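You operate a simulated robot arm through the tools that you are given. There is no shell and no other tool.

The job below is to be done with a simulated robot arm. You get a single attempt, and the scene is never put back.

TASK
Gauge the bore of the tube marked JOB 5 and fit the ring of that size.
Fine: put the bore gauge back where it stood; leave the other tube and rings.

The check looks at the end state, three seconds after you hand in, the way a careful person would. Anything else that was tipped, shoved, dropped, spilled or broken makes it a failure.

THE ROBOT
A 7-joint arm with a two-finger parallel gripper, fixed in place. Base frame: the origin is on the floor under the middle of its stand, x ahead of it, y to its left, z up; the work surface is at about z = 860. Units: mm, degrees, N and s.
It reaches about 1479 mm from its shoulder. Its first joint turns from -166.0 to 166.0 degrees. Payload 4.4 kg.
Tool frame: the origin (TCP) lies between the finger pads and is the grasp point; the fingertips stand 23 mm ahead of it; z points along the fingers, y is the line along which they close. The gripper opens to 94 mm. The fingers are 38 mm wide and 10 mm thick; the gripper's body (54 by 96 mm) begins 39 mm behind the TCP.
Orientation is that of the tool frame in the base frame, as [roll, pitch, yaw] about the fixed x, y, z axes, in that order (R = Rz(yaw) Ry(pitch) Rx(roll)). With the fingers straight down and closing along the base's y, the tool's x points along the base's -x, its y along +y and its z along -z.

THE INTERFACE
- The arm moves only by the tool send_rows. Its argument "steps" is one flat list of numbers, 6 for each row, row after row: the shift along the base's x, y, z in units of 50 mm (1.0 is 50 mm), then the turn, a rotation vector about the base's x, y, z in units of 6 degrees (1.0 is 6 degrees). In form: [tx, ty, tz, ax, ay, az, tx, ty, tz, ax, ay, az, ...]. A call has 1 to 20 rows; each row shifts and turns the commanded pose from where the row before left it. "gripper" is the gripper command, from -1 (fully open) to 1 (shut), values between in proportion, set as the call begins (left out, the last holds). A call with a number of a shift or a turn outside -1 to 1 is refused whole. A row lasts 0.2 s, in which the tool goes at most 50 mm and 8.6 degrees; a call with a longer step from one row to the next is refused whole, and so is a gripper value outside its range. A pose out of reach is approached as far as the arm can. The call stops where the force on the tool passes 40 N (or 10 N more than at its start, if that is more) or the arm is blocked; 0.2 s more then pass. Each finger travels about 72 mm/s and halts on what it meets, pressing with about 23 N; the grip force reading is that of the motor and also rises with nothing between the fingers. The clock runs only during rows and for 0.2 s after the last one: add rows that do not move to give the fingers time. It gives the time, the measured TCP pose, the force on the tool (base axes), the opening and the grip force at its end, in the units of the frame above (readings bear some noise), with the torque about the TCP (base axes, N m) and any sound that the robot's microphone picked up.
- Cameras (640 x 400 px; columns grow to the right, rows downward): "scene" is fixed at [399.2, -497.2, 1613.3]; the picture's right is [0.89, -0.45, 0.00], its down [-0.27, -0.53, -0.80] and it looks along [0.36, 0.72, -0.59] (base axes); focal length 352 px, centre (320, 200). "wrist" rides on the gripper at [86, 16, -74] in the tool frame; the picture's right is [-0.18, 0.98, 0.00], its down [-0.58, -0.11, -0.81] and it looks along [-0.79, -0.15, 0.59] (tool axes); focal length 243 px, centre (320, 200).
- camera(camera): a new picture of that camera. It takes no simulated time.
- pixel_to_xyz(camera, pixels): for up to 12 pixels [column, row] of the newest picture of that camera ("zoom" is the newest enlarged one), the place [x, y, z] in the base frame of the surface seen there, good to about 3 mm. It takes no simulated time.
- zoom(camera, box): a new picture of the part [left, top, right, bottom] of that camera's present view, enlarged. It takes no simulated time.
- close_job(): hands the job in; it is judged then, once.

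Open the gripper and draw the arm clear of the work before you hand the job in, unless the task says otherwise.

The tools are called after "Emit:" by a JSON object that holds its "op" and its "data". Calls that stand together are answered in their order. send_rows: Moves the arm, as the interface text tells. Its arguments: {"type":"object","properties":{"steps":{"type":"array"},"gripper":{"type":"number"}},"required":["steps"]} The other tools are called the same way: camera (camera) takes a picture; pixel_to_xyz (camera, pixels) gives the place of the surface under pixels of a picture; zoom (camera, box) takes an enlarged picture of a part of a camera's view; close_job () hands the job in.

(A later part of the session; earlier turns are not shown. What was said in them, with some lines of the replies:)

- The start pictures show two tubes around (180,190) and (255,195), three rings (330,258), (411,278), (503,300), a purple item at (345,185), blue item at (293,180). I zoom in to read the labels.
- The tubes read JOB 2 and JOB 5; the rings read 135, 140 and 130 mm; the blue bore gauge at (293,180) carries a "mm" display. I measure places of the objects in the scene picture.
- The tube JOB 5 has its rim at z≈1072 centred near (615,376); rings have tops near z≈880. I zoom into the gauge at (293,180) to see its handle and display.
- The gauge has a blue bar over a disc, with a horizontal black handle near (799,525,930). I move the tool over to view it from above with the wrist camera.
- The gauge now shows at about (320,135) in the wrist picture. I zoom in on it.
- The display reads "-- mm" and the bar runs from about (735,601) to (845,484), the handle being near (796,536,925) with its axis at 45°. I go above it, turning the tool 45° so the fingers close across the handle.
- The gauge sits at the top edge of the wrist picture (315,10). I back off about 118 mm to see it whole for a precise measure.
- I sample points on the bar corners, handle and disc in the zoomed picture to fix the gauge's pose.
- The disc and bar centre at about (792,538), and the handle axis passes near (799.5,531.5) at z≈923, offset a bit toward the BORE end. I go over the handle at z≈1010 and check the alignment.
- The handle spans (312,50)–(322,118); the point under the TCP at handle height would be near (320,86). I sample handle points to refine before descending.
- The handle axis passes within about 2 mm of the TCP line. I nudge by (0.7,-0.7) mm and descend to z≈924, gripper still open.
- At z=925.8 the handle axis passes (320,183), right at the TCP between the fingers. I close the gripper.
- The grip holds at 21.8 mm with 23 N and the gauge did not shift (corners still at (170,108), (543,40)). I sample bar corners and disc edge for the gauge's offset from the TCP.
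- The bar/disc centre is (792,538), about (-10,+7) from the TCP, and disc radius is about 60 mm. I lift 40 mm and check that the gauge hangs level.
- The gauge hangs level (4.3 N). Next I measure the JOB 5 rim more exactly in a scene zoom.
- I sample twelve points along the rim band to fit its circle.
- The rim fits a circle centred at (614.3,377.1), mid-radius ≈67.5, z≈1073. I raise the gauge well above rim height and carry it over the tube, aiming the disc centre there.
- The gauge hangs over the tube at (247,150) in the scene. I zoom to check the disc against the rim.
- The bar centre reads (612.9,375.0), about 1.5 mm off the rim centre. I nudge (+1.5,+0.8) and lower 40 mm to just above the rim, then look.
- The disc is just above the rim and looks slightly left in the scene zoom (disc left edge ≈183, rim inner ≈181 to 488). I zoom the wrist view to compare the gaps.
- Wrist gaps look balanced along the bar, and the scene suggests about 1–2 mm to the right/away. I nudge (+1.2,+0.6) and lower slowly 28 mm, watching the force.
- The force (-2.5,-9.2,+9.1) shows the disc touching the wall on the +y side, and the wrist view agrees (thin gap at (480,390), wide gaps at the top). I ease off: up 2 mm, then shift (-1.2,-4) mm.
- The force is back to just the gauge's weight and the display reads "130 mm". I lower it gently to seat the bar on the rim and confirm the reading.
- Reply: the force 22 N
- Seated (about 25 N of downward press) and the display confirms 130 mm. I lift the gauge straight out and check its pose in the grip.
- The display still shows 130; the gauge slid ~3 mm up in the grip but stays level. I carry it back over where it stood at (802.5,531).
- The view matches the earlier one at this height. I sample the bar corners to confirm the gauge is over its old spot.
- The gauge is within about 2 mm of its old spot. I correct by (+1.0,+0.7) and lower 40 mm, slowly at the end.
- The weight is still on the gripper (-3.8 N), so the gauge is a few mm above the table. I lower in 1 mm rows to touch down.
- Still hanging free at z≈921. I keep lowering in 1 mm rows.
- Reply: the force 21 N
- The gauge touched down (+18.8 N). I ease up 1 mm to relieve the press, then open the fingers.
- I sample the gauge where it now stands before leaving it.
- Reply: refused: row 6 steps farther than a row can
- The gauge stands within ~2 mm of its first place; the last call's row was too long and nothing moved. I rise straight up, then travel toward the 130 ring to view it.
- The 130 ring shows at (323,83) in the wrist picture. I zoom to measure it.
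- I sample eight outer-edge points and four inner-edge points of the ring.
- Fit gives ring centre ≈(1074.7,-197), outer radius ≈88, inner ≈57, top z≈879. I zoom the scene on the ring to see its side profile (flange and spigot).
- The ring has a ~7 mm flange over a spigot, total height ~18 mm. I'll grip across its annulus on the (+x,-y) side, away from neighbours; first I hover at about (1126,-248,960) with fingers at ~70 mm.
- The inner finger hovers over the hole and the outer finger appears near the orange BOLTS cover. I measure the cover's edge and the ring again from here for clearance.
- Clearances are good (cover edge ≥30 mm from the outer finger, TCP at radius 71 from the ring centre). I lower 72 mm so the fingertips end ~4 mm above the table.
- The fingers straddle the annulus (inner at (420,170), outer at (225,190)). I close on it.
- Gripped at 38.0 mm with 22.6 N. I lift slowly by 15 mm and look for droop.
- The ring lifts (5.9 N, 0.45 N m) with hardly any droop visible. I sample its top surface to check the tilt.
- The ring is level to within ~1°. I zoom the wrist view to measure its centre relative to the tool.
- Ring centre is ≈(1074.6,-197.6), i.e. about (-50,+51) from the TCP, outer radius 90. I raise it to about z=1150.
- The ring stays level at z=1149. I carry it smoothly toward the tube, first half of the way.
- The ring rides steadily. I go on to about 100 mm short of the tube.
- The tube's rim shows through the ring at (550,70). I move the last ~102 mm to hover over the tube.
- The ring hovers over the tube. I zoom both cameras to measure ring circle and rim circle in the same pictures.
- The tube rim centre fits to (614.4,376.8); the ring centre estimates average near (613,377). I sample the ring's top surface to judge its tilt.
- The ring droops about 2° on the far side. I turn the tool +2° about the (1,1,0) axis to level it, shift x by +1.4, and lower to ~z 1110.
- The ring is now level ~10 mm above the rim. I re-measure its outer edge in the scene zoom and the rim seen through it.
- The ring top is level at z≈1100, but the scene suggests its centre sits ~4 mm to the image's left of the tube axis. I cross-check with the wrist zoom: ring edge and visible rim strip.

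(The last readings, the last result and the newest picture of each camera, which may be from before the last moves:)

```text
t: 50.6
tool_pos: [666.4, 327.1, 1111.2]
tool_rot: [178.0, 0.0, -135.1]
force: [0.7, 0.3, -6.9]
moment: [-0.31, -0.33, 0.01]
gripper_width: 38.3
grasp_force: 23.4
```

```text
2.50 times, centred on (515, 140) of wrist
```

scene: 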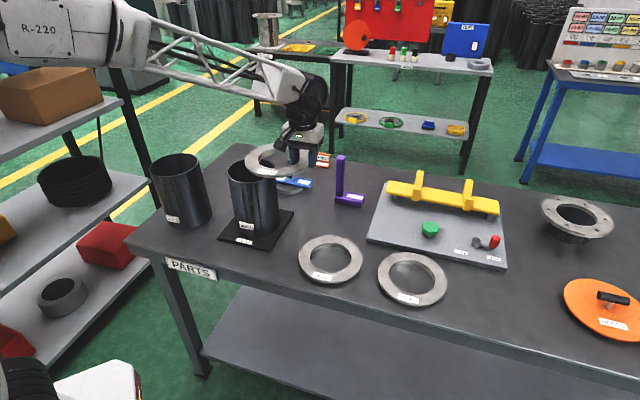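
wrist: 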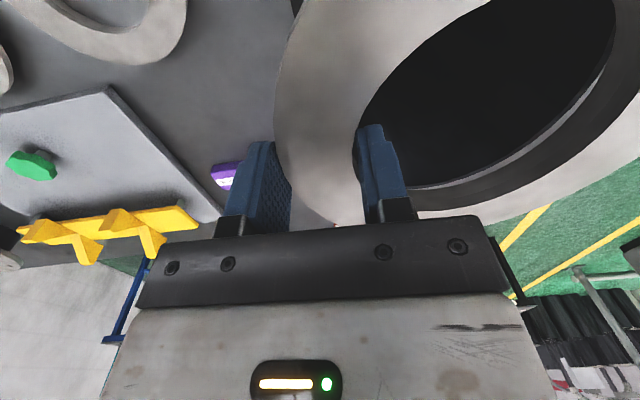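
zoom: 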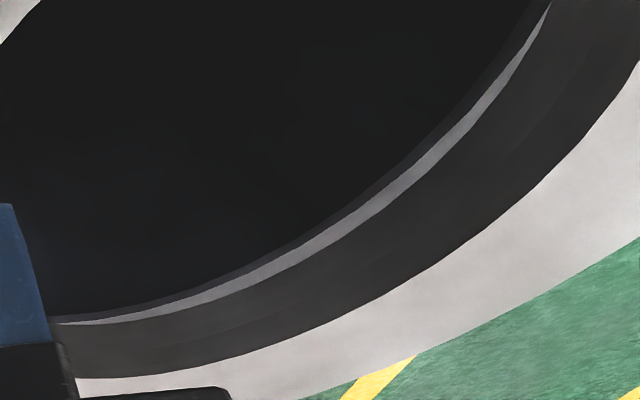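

Wrist sightlines past the rim give the ring offset as about (-2.8,+3.6) and the scene fit gives (-3.4,+2.3), so both agree. I shift the tool (+3,-3) mm and re-check.

Emit:
{"op": "send_rows", "data": {"steps": [0.03, -0.03, 0, 0, 0, 0, 0.03, -0.03, 0, 0, 0, 0, 0, 0, 0, 0, 0, 0, 0, 0, 0, 0, 0, 0]}}

Emit:
{"op": "zoom", "data": {"camera": "scene", "box": [215, 132, 295, 184]}}

Emit:
{"op": "pixel_to_xyz", "data": {"camera": "zoom", "pixels": [[34, 235], [42, 275], [67, 310], [107, 338], [165, 354], [235, 359], [305, 353], [375, 336], [435, 313], [480, 288], [120, 250], [155, 187]]}}

Emit:
{"op": "zoom", "data": {"camera": "wrist", "box": [390, 60, 640, 220]}}

```text
t: 51.6
tool_pos: [668.3, 323.9, 1110.4]
tool_rot: [178.0, 0.0, -135.0]
force: [-0.1, 0.5, -7.3]
moment: [-0.3, -0.32, 0.03]
gripper_width: 38.3
grasp_force: 23.5
```

```text
7.69 times, centred on (255, 158) of scene
```

zoom: 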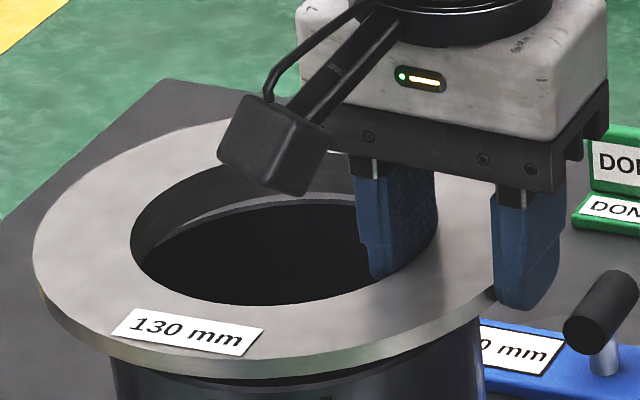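

```text
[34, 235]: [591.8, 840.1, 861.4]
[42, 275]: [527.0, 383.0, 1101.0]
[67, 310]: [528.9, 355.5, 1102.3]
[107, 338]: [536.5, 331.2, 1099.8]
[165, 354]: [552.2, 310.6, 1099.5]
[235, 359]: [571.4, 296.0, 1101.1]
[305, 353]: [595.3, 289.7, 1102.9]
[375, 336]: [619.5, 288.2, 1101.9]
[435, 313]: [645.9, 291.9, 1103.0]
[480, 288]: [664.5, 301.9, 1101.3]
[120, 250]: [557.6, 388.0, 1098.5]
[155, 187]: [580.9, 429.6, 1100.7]
```

```text
2.50 times, centred on (515, 140) of wrist
```

zoom: 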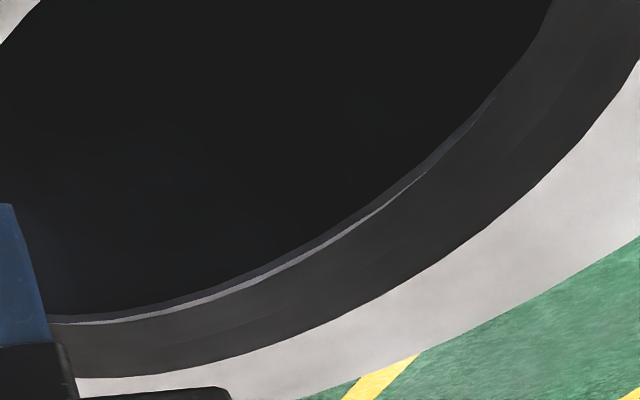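

Now the ring's hole is centred at 284 px against a predicted 283, and the sightline strip is almost gone. I lower 8 mm, then 4 mm more slowly, checking the force.

Emit:
{"op": "send_rows", "data": {"steps": [0, 0, -0.06, 0, 0, 0, 0, 0, -0.06, 0, 0, 0, 0, 0, -0.04, 0, 0, 0, 0, 0, 0, 0, 0, 0]}}

Emit:
{"op": "send_rows", "data": {"steps": [0, 0, -0.02, 0, 0, 0, 0, 0, -0.02, 0, 0, 0, 0, 0, -0.02, 0, 0, 0, 0, 0, 0, 0, 0, 0]}}

Emit:
{"op": "zoom", "data": {"camera": "scene", "box": [215, 132, 295, 184]}}

Emit:
{"op": "zoom", "data": {"camera": "wrist", "box": [260, 0, 640, 230]}}

```text
t: 52.6
tool_pos: [670.7, 324.4, 1102.1]
tool_rot: [178.0, 0.0, -135.0]
force: [-0.4, 0.1, -6.9]
moment: [-0.31, -0.33, 0.0]
gripper_width: 38.1
grasp_force: 23.1
```

```text
t: 53.6
tool_pos: [671.2, 324.4, 1099.8]
tool_rot: [178.0, 0.0, -134.9]
force: [-2.8, -0.8, 6.7]
moment: [0.17, -0.27, 0.13]
gripper_width: 38.1
grasp_force: 23.4
```

```text
7.69 times, centred on (255, 158) of scene
```

zoom: 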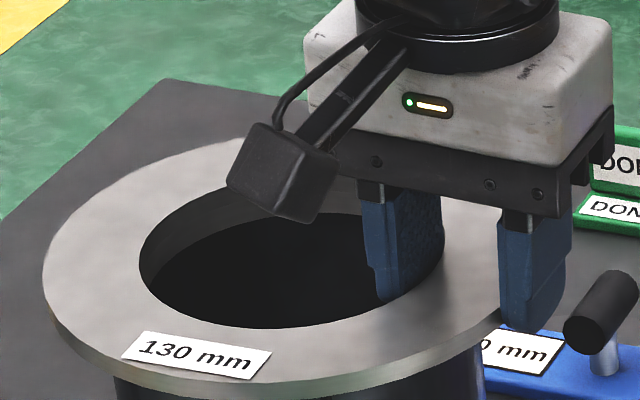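

```text
1.68 times, centred on (450, 115) of wrist
```

zoom: 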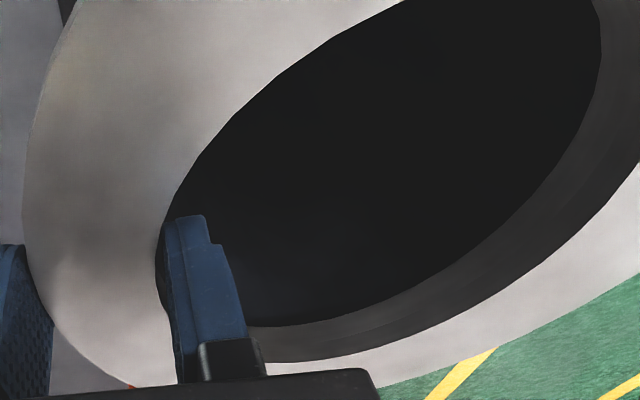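

Contact at z≈1100 with the push-back (-2.8,-0.8,+13.6) and moment change placing it on the +x side; the hole centre is now 292 px against 286 expected. I lift 2 mm, shift (-1.8,+0.8), and lower again.

Emit:
{"op": "send_rows", "data": {"steps": [0, 0, 0.04, 0, 0, 0, -0.018, 0.008, 0, 0, 0, 0, -0.018, 0.008, 0, 0, 0, 0, 0, 0, 0, 0, 0, 0]}}

Emit:
{"op": "send_rows", "data": {"steps": [0, 0, -0.02, 0, 0, 0, 0, 0, -0.02, 0, 0, 0, 0, 0, -0.01, 0, 0, 0, 0, 0, 0, 0, 0, 0]}}

Emit:
{"op": "zoom", "data": {"camera": "scene", "box": [215, 132, 295, 184]}}

```text
t: 54.6
tool_pos: [668.7, 325.6, 1101.5]
tool_rot: [177.9, 0.0, -135.0]
force: [0.3, 0.1, -6.0]
moment: [-0.3, -0.3, 0.02]
gripper_width: 38.2
grasp_force: 22.3
```

```text
t: 55.6
tool_pos: [667.9, 325.7, 1098.8]
tool_rot: [178.0, 0.0, -135.0]
force: [-0.1, -0.4, -6.3]
moment: [-0.28, -0.33, 0.02]
gripper_width: 38.1
grasp_force: 23.3
```

```text
7.69 times, centred on (255, 158) of scene
```

zoom: 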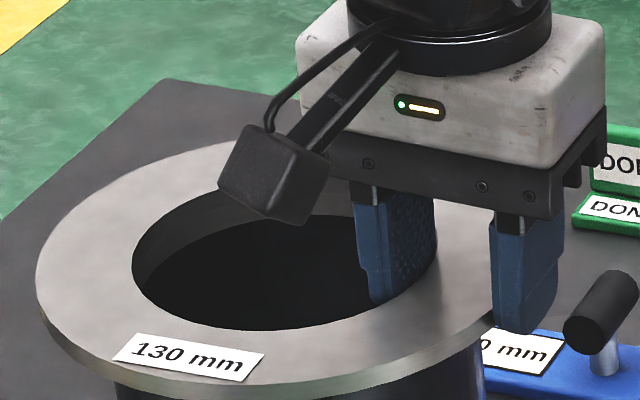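

No contact now at a lower height than before (weight only, -6.3 N). I continue lowering in 1 mm rows.

Emit:
{"op": "send_rows", "data": {"steps": [0, 0, -0.02, 0, 0, 0, 0, 0, -0.02, 0, 0, 0, 0, 0, 0, 0, 0, 0]}}

```text
t: 56.4
tool_pos: [668.1, 324.0, 1097.7]
tool_rot: [178.1, 0.1, -135.0]
force: [0.3, 0.0, -5.5]
moment: [-0.3, -0.3, -0.02]
gripper_width: 38.1
grasp_force: 23.0
```

The spigot is entering (z 1097.7, still only the ring's weight). I lower another 3 mm.

Emit:
{"op": "send_rows", "data": {"steps": [0, 0, -0.02, 0, 0, 0, 0, 0, -0.02, 0, 0, 0, 0, 0, -0.02, 0, 0, 0, 0, 0, 0, 0, 0, 0]}}

Emit:
{"op": "zoom", "data": {"camera": "scene", "box": [215, 132, 295, 184]}}

```text
t: 57.4
tool_pos: [666.9, 323.7, 1093.4]
tool_rot: [177.9, 0.0, -135.0]
force: [-0.5, 0.0, -6.1]
moment: [-0.31, -0.34, -0.01]
gripper_width: 38.2
grasp_force: 23.0
```

```text
7.69 times, centred on (255, 158) of scene
```

zoom: 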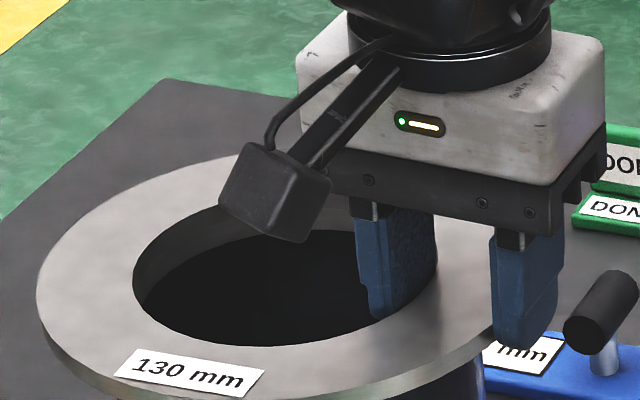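

Still free at 1093.4. I keep lowering in 1 mm rows toward the seat near 1090.

Emit:
{"op": "send_rows", "data": {"steps": [0, 0, -0.02, 0, 0, 0, 0, 0, -0.02, 0, 0, 0, 0, 0, 0, 0, 0, 0]}}

Emit:
{"op": "send_rows", "data": {"steps": [0, 0, -0.02, 0, 0, 0, 0, 0, 0, 0, 0, 0]}}

```text
t: 58.2
tool_pos: [667.8, 325.8, 1092.4]
tool_rot: [178.0, 0.0, -135.0]
force: [-0.1, 0.0, -6.5]
moment: [-0.34, -0.32, -0.01]
gripper_width: 38.3
grasp_force: 23.5
```

```text
t: 58.8
tool_pos: [668.0, 325.3, 1091.5]
tool_rot: [178.0, 0.0, -135.0]
force: [0.2, -0.4, -5.4]
moment: [-0.31, -0.32, -0.02]
gripper_width: 38.1
grasp_force: 22.7
```

Emit:
{"op": "send_rows", "data": {"steps": [0, 0, -0.02, 0, 0, 0, 0, 0, -0.02, 0, 0, 0, 0, 0, 0, 0, 0, 0]}}

Emit:
{"op": "zoom", "data": {"camera": "scene", "box": [215, 132, 295, 184]}}

Emit:
{"op": "zoom", "data": {"camera": "scene", "box": [205, 140, 303, 260]}}

```text
t: 59.6
tool_pos: [667.5, 325.2, 1089.1]
tool_rot: [178.0, 0.1, -134.9]
force: [3.1, -2.2, 4.7]
moment: [-0.22, -0.17, 0.02]
gripper_width: 38.0
grasp_force: 23.0
```

```text
7.69 times, centred on (255, 158) of scene
```

zoom: 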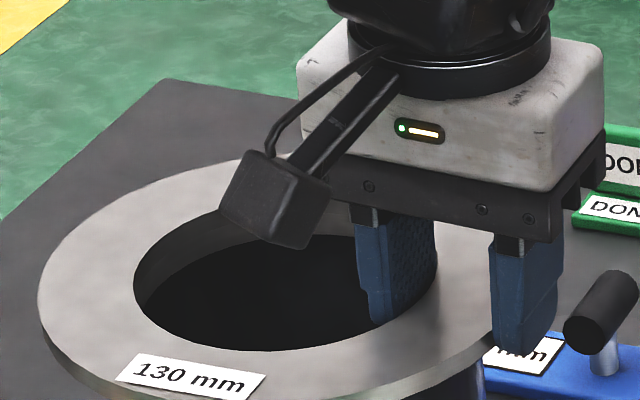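

```text
3.33 times, centred on (254, 200) of scene
```

zoom: 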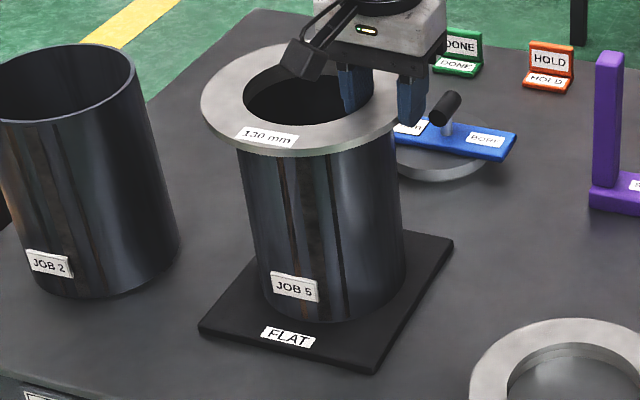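

The flange met the rim at z≈1089 (about 11 N up), as expected for full seating. I relieve 0.5 mm and open the fingers to release the ring.

Emit:
{"op": "send_rows", "data": {"steps": [0, 0, 0.01, 0, 0, 0, 0, 0, 0, 0, 0, 0]}}

Emit:
{"op": "send_rows", "data": {"steps": [0, 0, 0, 0, 0, 0, 0, 0, 0, 0, 0, 0, 0, 0, 0, 0, 0, 0, 0, 0, 0, 0, 0, 0], "gripper": -0.4}}

Emit:
{"op": "zoom", "data": {"camera": "scene", "box": [205, 140, 303, 260]}}

Emit:
{"op": "zoom", "data": {"camera": "scene", "box": [215, 132, 295, 184]}}

Emit:
{"op": "camera", "data": {"camera": "wrist"}}

```text
t: 60.2
tool_pos: [666.5, 325.4, 1089.8]
tool_rot: [178.0, 0.0, -135.0]
force: [1.2, -4.7, 5.5]
moment: [0.2, -0.42, -0.04]
gripper_width: 38.0
grasp_force: 23.2
```

```text
t: 61.2
tool_pos: [668.6, 324.7, 1089.3]
tool_rot: [178.2, 0.0, -135.1]
force: [-0.3, 0.1, -1.4]
moment: [-0.06, -0.02, 0.0]
gripper_width: 65.6
grasp_force: 0.0
```

```text
3.33 times, centred on (254, 200) of scene
```

zoom: 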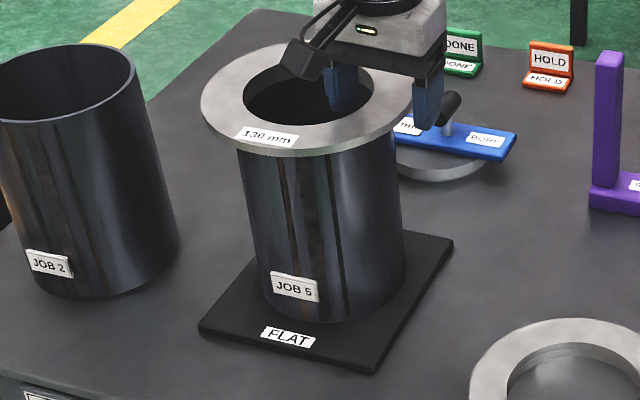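

```text
7.69 times, centred on (255, 158) of scene
```

zoom: 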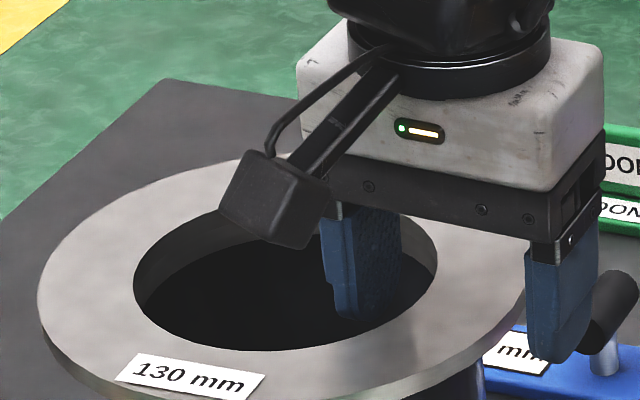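

```text
taken
```

wrist: 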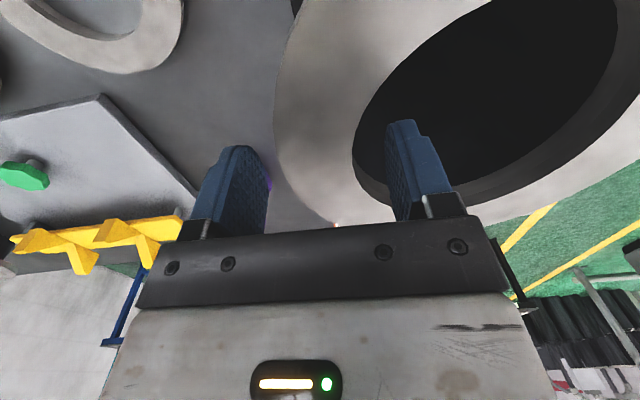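

The ring is released and rests on the tube; both fingers stand clear of it. I withdraw straight up and level the tool.

Emit:
{"op": "send_rows", "data": {"steps": [0, 0, 0.1, 0, 0, 0, 0, 0, 0.3, 0, 0, 0, 0, 0, 0.6, 0, 0, 0, 0, 0, 0.8, 0, 0, 0, 0, 0, 0.8, -0.118, -0.118, 0, 0, 0, 0.6, -0.118, -0.118, 0, 0, 0, 0, 0, 0, 0]}}

Emit:
{"op": "zoom", "data": {"camera": "scene", "box": [205, 140, 303, 260]}}

Emit:
{"op": "zoom", "data": {"camera": "scene", "box": [215, 132, 295, 184]}}

```text
t: 62.8
tool_pos: [665.5, 324.6, 1246.3]
tool_rot: [179.9, 0.0, -135.0]
force: [-0.2, 0.3, 0.1]
moment: [-0.04, 0.01, -0.03]
gripper_width: 65.8
grasp_force: 0.1
```

```text
3.33 times, centred on (254, 200) of scene
```

zoom: 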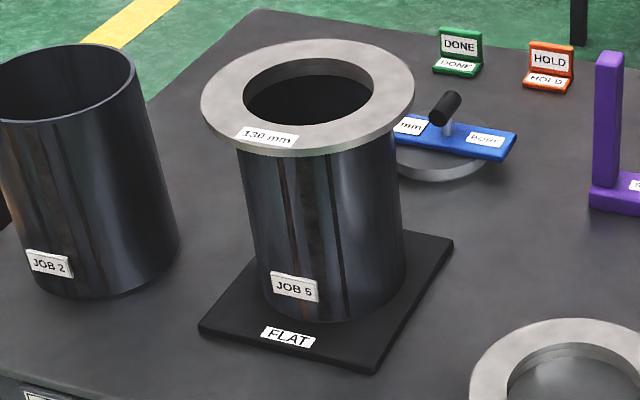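

```text
7.69 times, centred on (255, 158) of scene
```

zoom: 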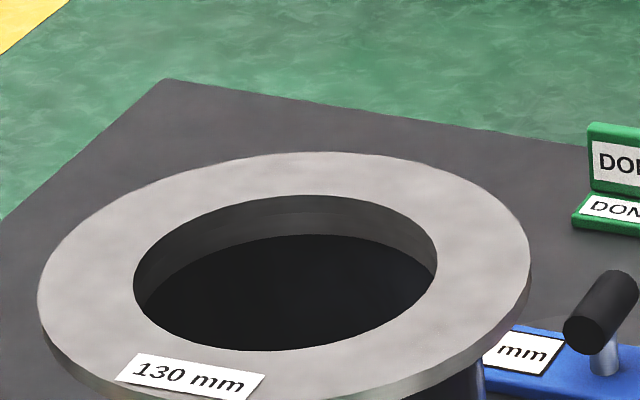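

The ring lies on the tube. I sample its top all round to see whether it is level and seated.

Emit:
{"op": "pixel_to_xyz", "data": {"camera": "zoom", "pixels": [[90, 300], [90, 255], [150, 200], [240, 170], [330, 168], [420, 185], [480, 230], [490, 270], [450, 320], [380, 355], [300, 370], [110, 335]]}}

Emit:
{"op": "pixel_to_xyz", "data": {"camera": "zoom", "pixels": [[44, 290], [70, 235], [130, 185], [220, 160], [320, 155], [420, 168], [490, 200], [522, 245], [515, 300], [440, 355], [55, 340], [360, 388]]}}

```text
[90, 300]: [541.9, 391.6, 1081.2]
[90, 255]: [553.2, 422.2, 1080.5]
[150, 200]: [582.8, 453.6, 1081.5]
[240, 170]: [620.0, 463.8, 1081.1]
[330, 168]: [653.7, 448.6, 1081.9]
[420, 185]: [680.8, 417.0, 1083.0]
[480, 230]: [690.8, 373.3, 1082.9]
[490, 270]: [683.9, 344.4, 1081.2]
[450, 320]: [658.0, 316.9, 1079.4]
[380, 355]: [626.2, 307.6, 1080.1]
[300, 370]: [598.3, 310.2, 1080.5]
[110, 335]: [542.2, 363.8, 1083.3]
```

```text
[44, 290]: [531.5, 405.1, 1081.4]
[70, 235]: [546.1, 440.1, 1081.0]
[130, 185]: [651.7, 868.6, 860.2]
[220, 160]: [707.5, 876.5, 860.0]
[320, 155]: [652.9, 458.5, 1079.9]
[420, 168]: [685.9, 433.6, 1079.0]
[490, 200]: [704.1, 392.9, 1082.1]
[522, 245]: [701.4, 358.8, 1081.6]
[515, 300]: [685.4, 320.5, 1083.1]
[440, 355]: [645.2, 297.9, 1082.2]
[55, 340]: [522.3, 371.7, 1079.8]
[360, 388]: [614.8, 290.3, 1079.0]
```

The ring top reads 1081±2 mm all round (rim 1073 plus flange), so it is level and seated. I draw the arm back to near its starting pose and open the gripper fully.

Emit:
{"op": "send_rows", "data": {"steps": [0, -0.2, 0.4, 0, 0, -0.7, 0, -0.4, 0.4, 0, 0, -0.9, 0, -0.5, 0.4, 0, 0, -0.9, 0, -0.5, 0.2, 0, 0, -0.9, 0, -0.5, 0, 0, 0, -0.9, 0, -0.5, 0, 0, 0, -0.9, 0, -0.3, 0, 0, 0, -0.9, 0, 0, 0, 0, 0, -0.7, 0, 0, 0, 0, 0, -0.7, 0, 0, 0, 0, 0, 0], "gripper": -1}}

Emit:
{"op": "camera", "data": {"camera": "scene"}}

Emit:
{"op": "zoom", "data": {"camera": "scene", "box": [130, 130, 400, 300]}}

Emit:
{"op": "zoom", "data": {"camera": "scene", "box": [264, 158, 324, 202]}}

```text
t: 65.0
tool_pos: [667.6, 178.9, 1318.2]
tool_rot: [180.0, 0.1, 180.0]
force: [-0.1, 0.2, 1.1]
moment: [-0.02, 0.0, 0.02]
gripper_width: 93.7
grasp_force: 0.1
```

```text
taken
```

scene: 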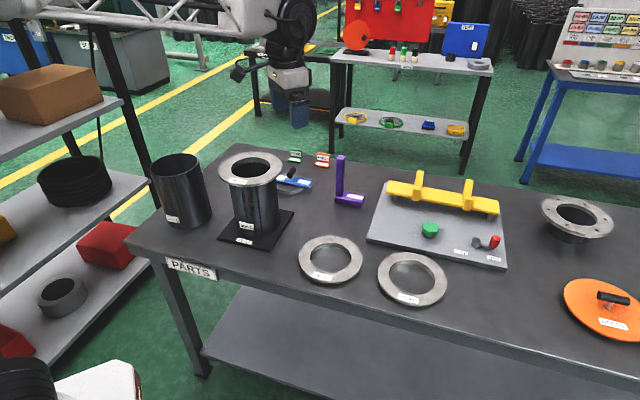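

```text
2.35 times, centred on (265, 215) of scene
```

zoom: 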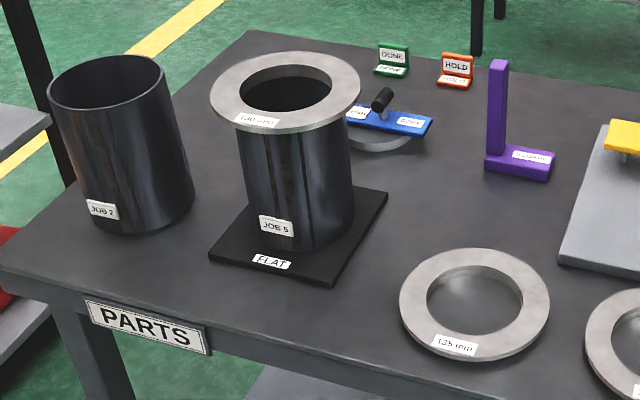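

```text
9.09 times, centred on (294, 180) of scene
```

zoom: 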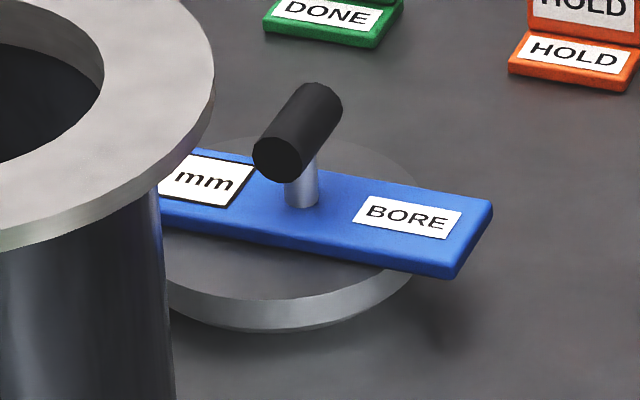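

The last pictures show the 130 mm ring level on JOB 5 and the gauge back at its old pixels (bar corner ≈(492,205), as at the start). The other tube and rings are untouched, and the gripper is open with the arm clear, so I hand in.

Emit:
{"op": "close_job", "data": {}}

```text
The job is handed in.
```

I gauged the JOB 5 tube at 130 mm and fitted the 130 mm ring to it. I have handed the job in, but the result of the check has not come back.

- **Ring:** its top measures about z = 1081 mm all the way round, level with the flange resting on the rim. The first try at lowering it touched the rim lightly; I lifted it 2 mm, shifted about 2 mm, and it went in freely.
- **Bore gauge:** it is back within about 2 mm of where it stood, in the same orientation. While inserting it, the disc brushed the inside of the tube on one side. I saw no shift of the tube.
- **Other items:** I did not touch the JOB 2 tube or the 135 mm and 140 mm rings, and nothing else looks moved in the final picture.
- **Arm:** the gripper is open and the arm is back near its starting pose, clear of the work.
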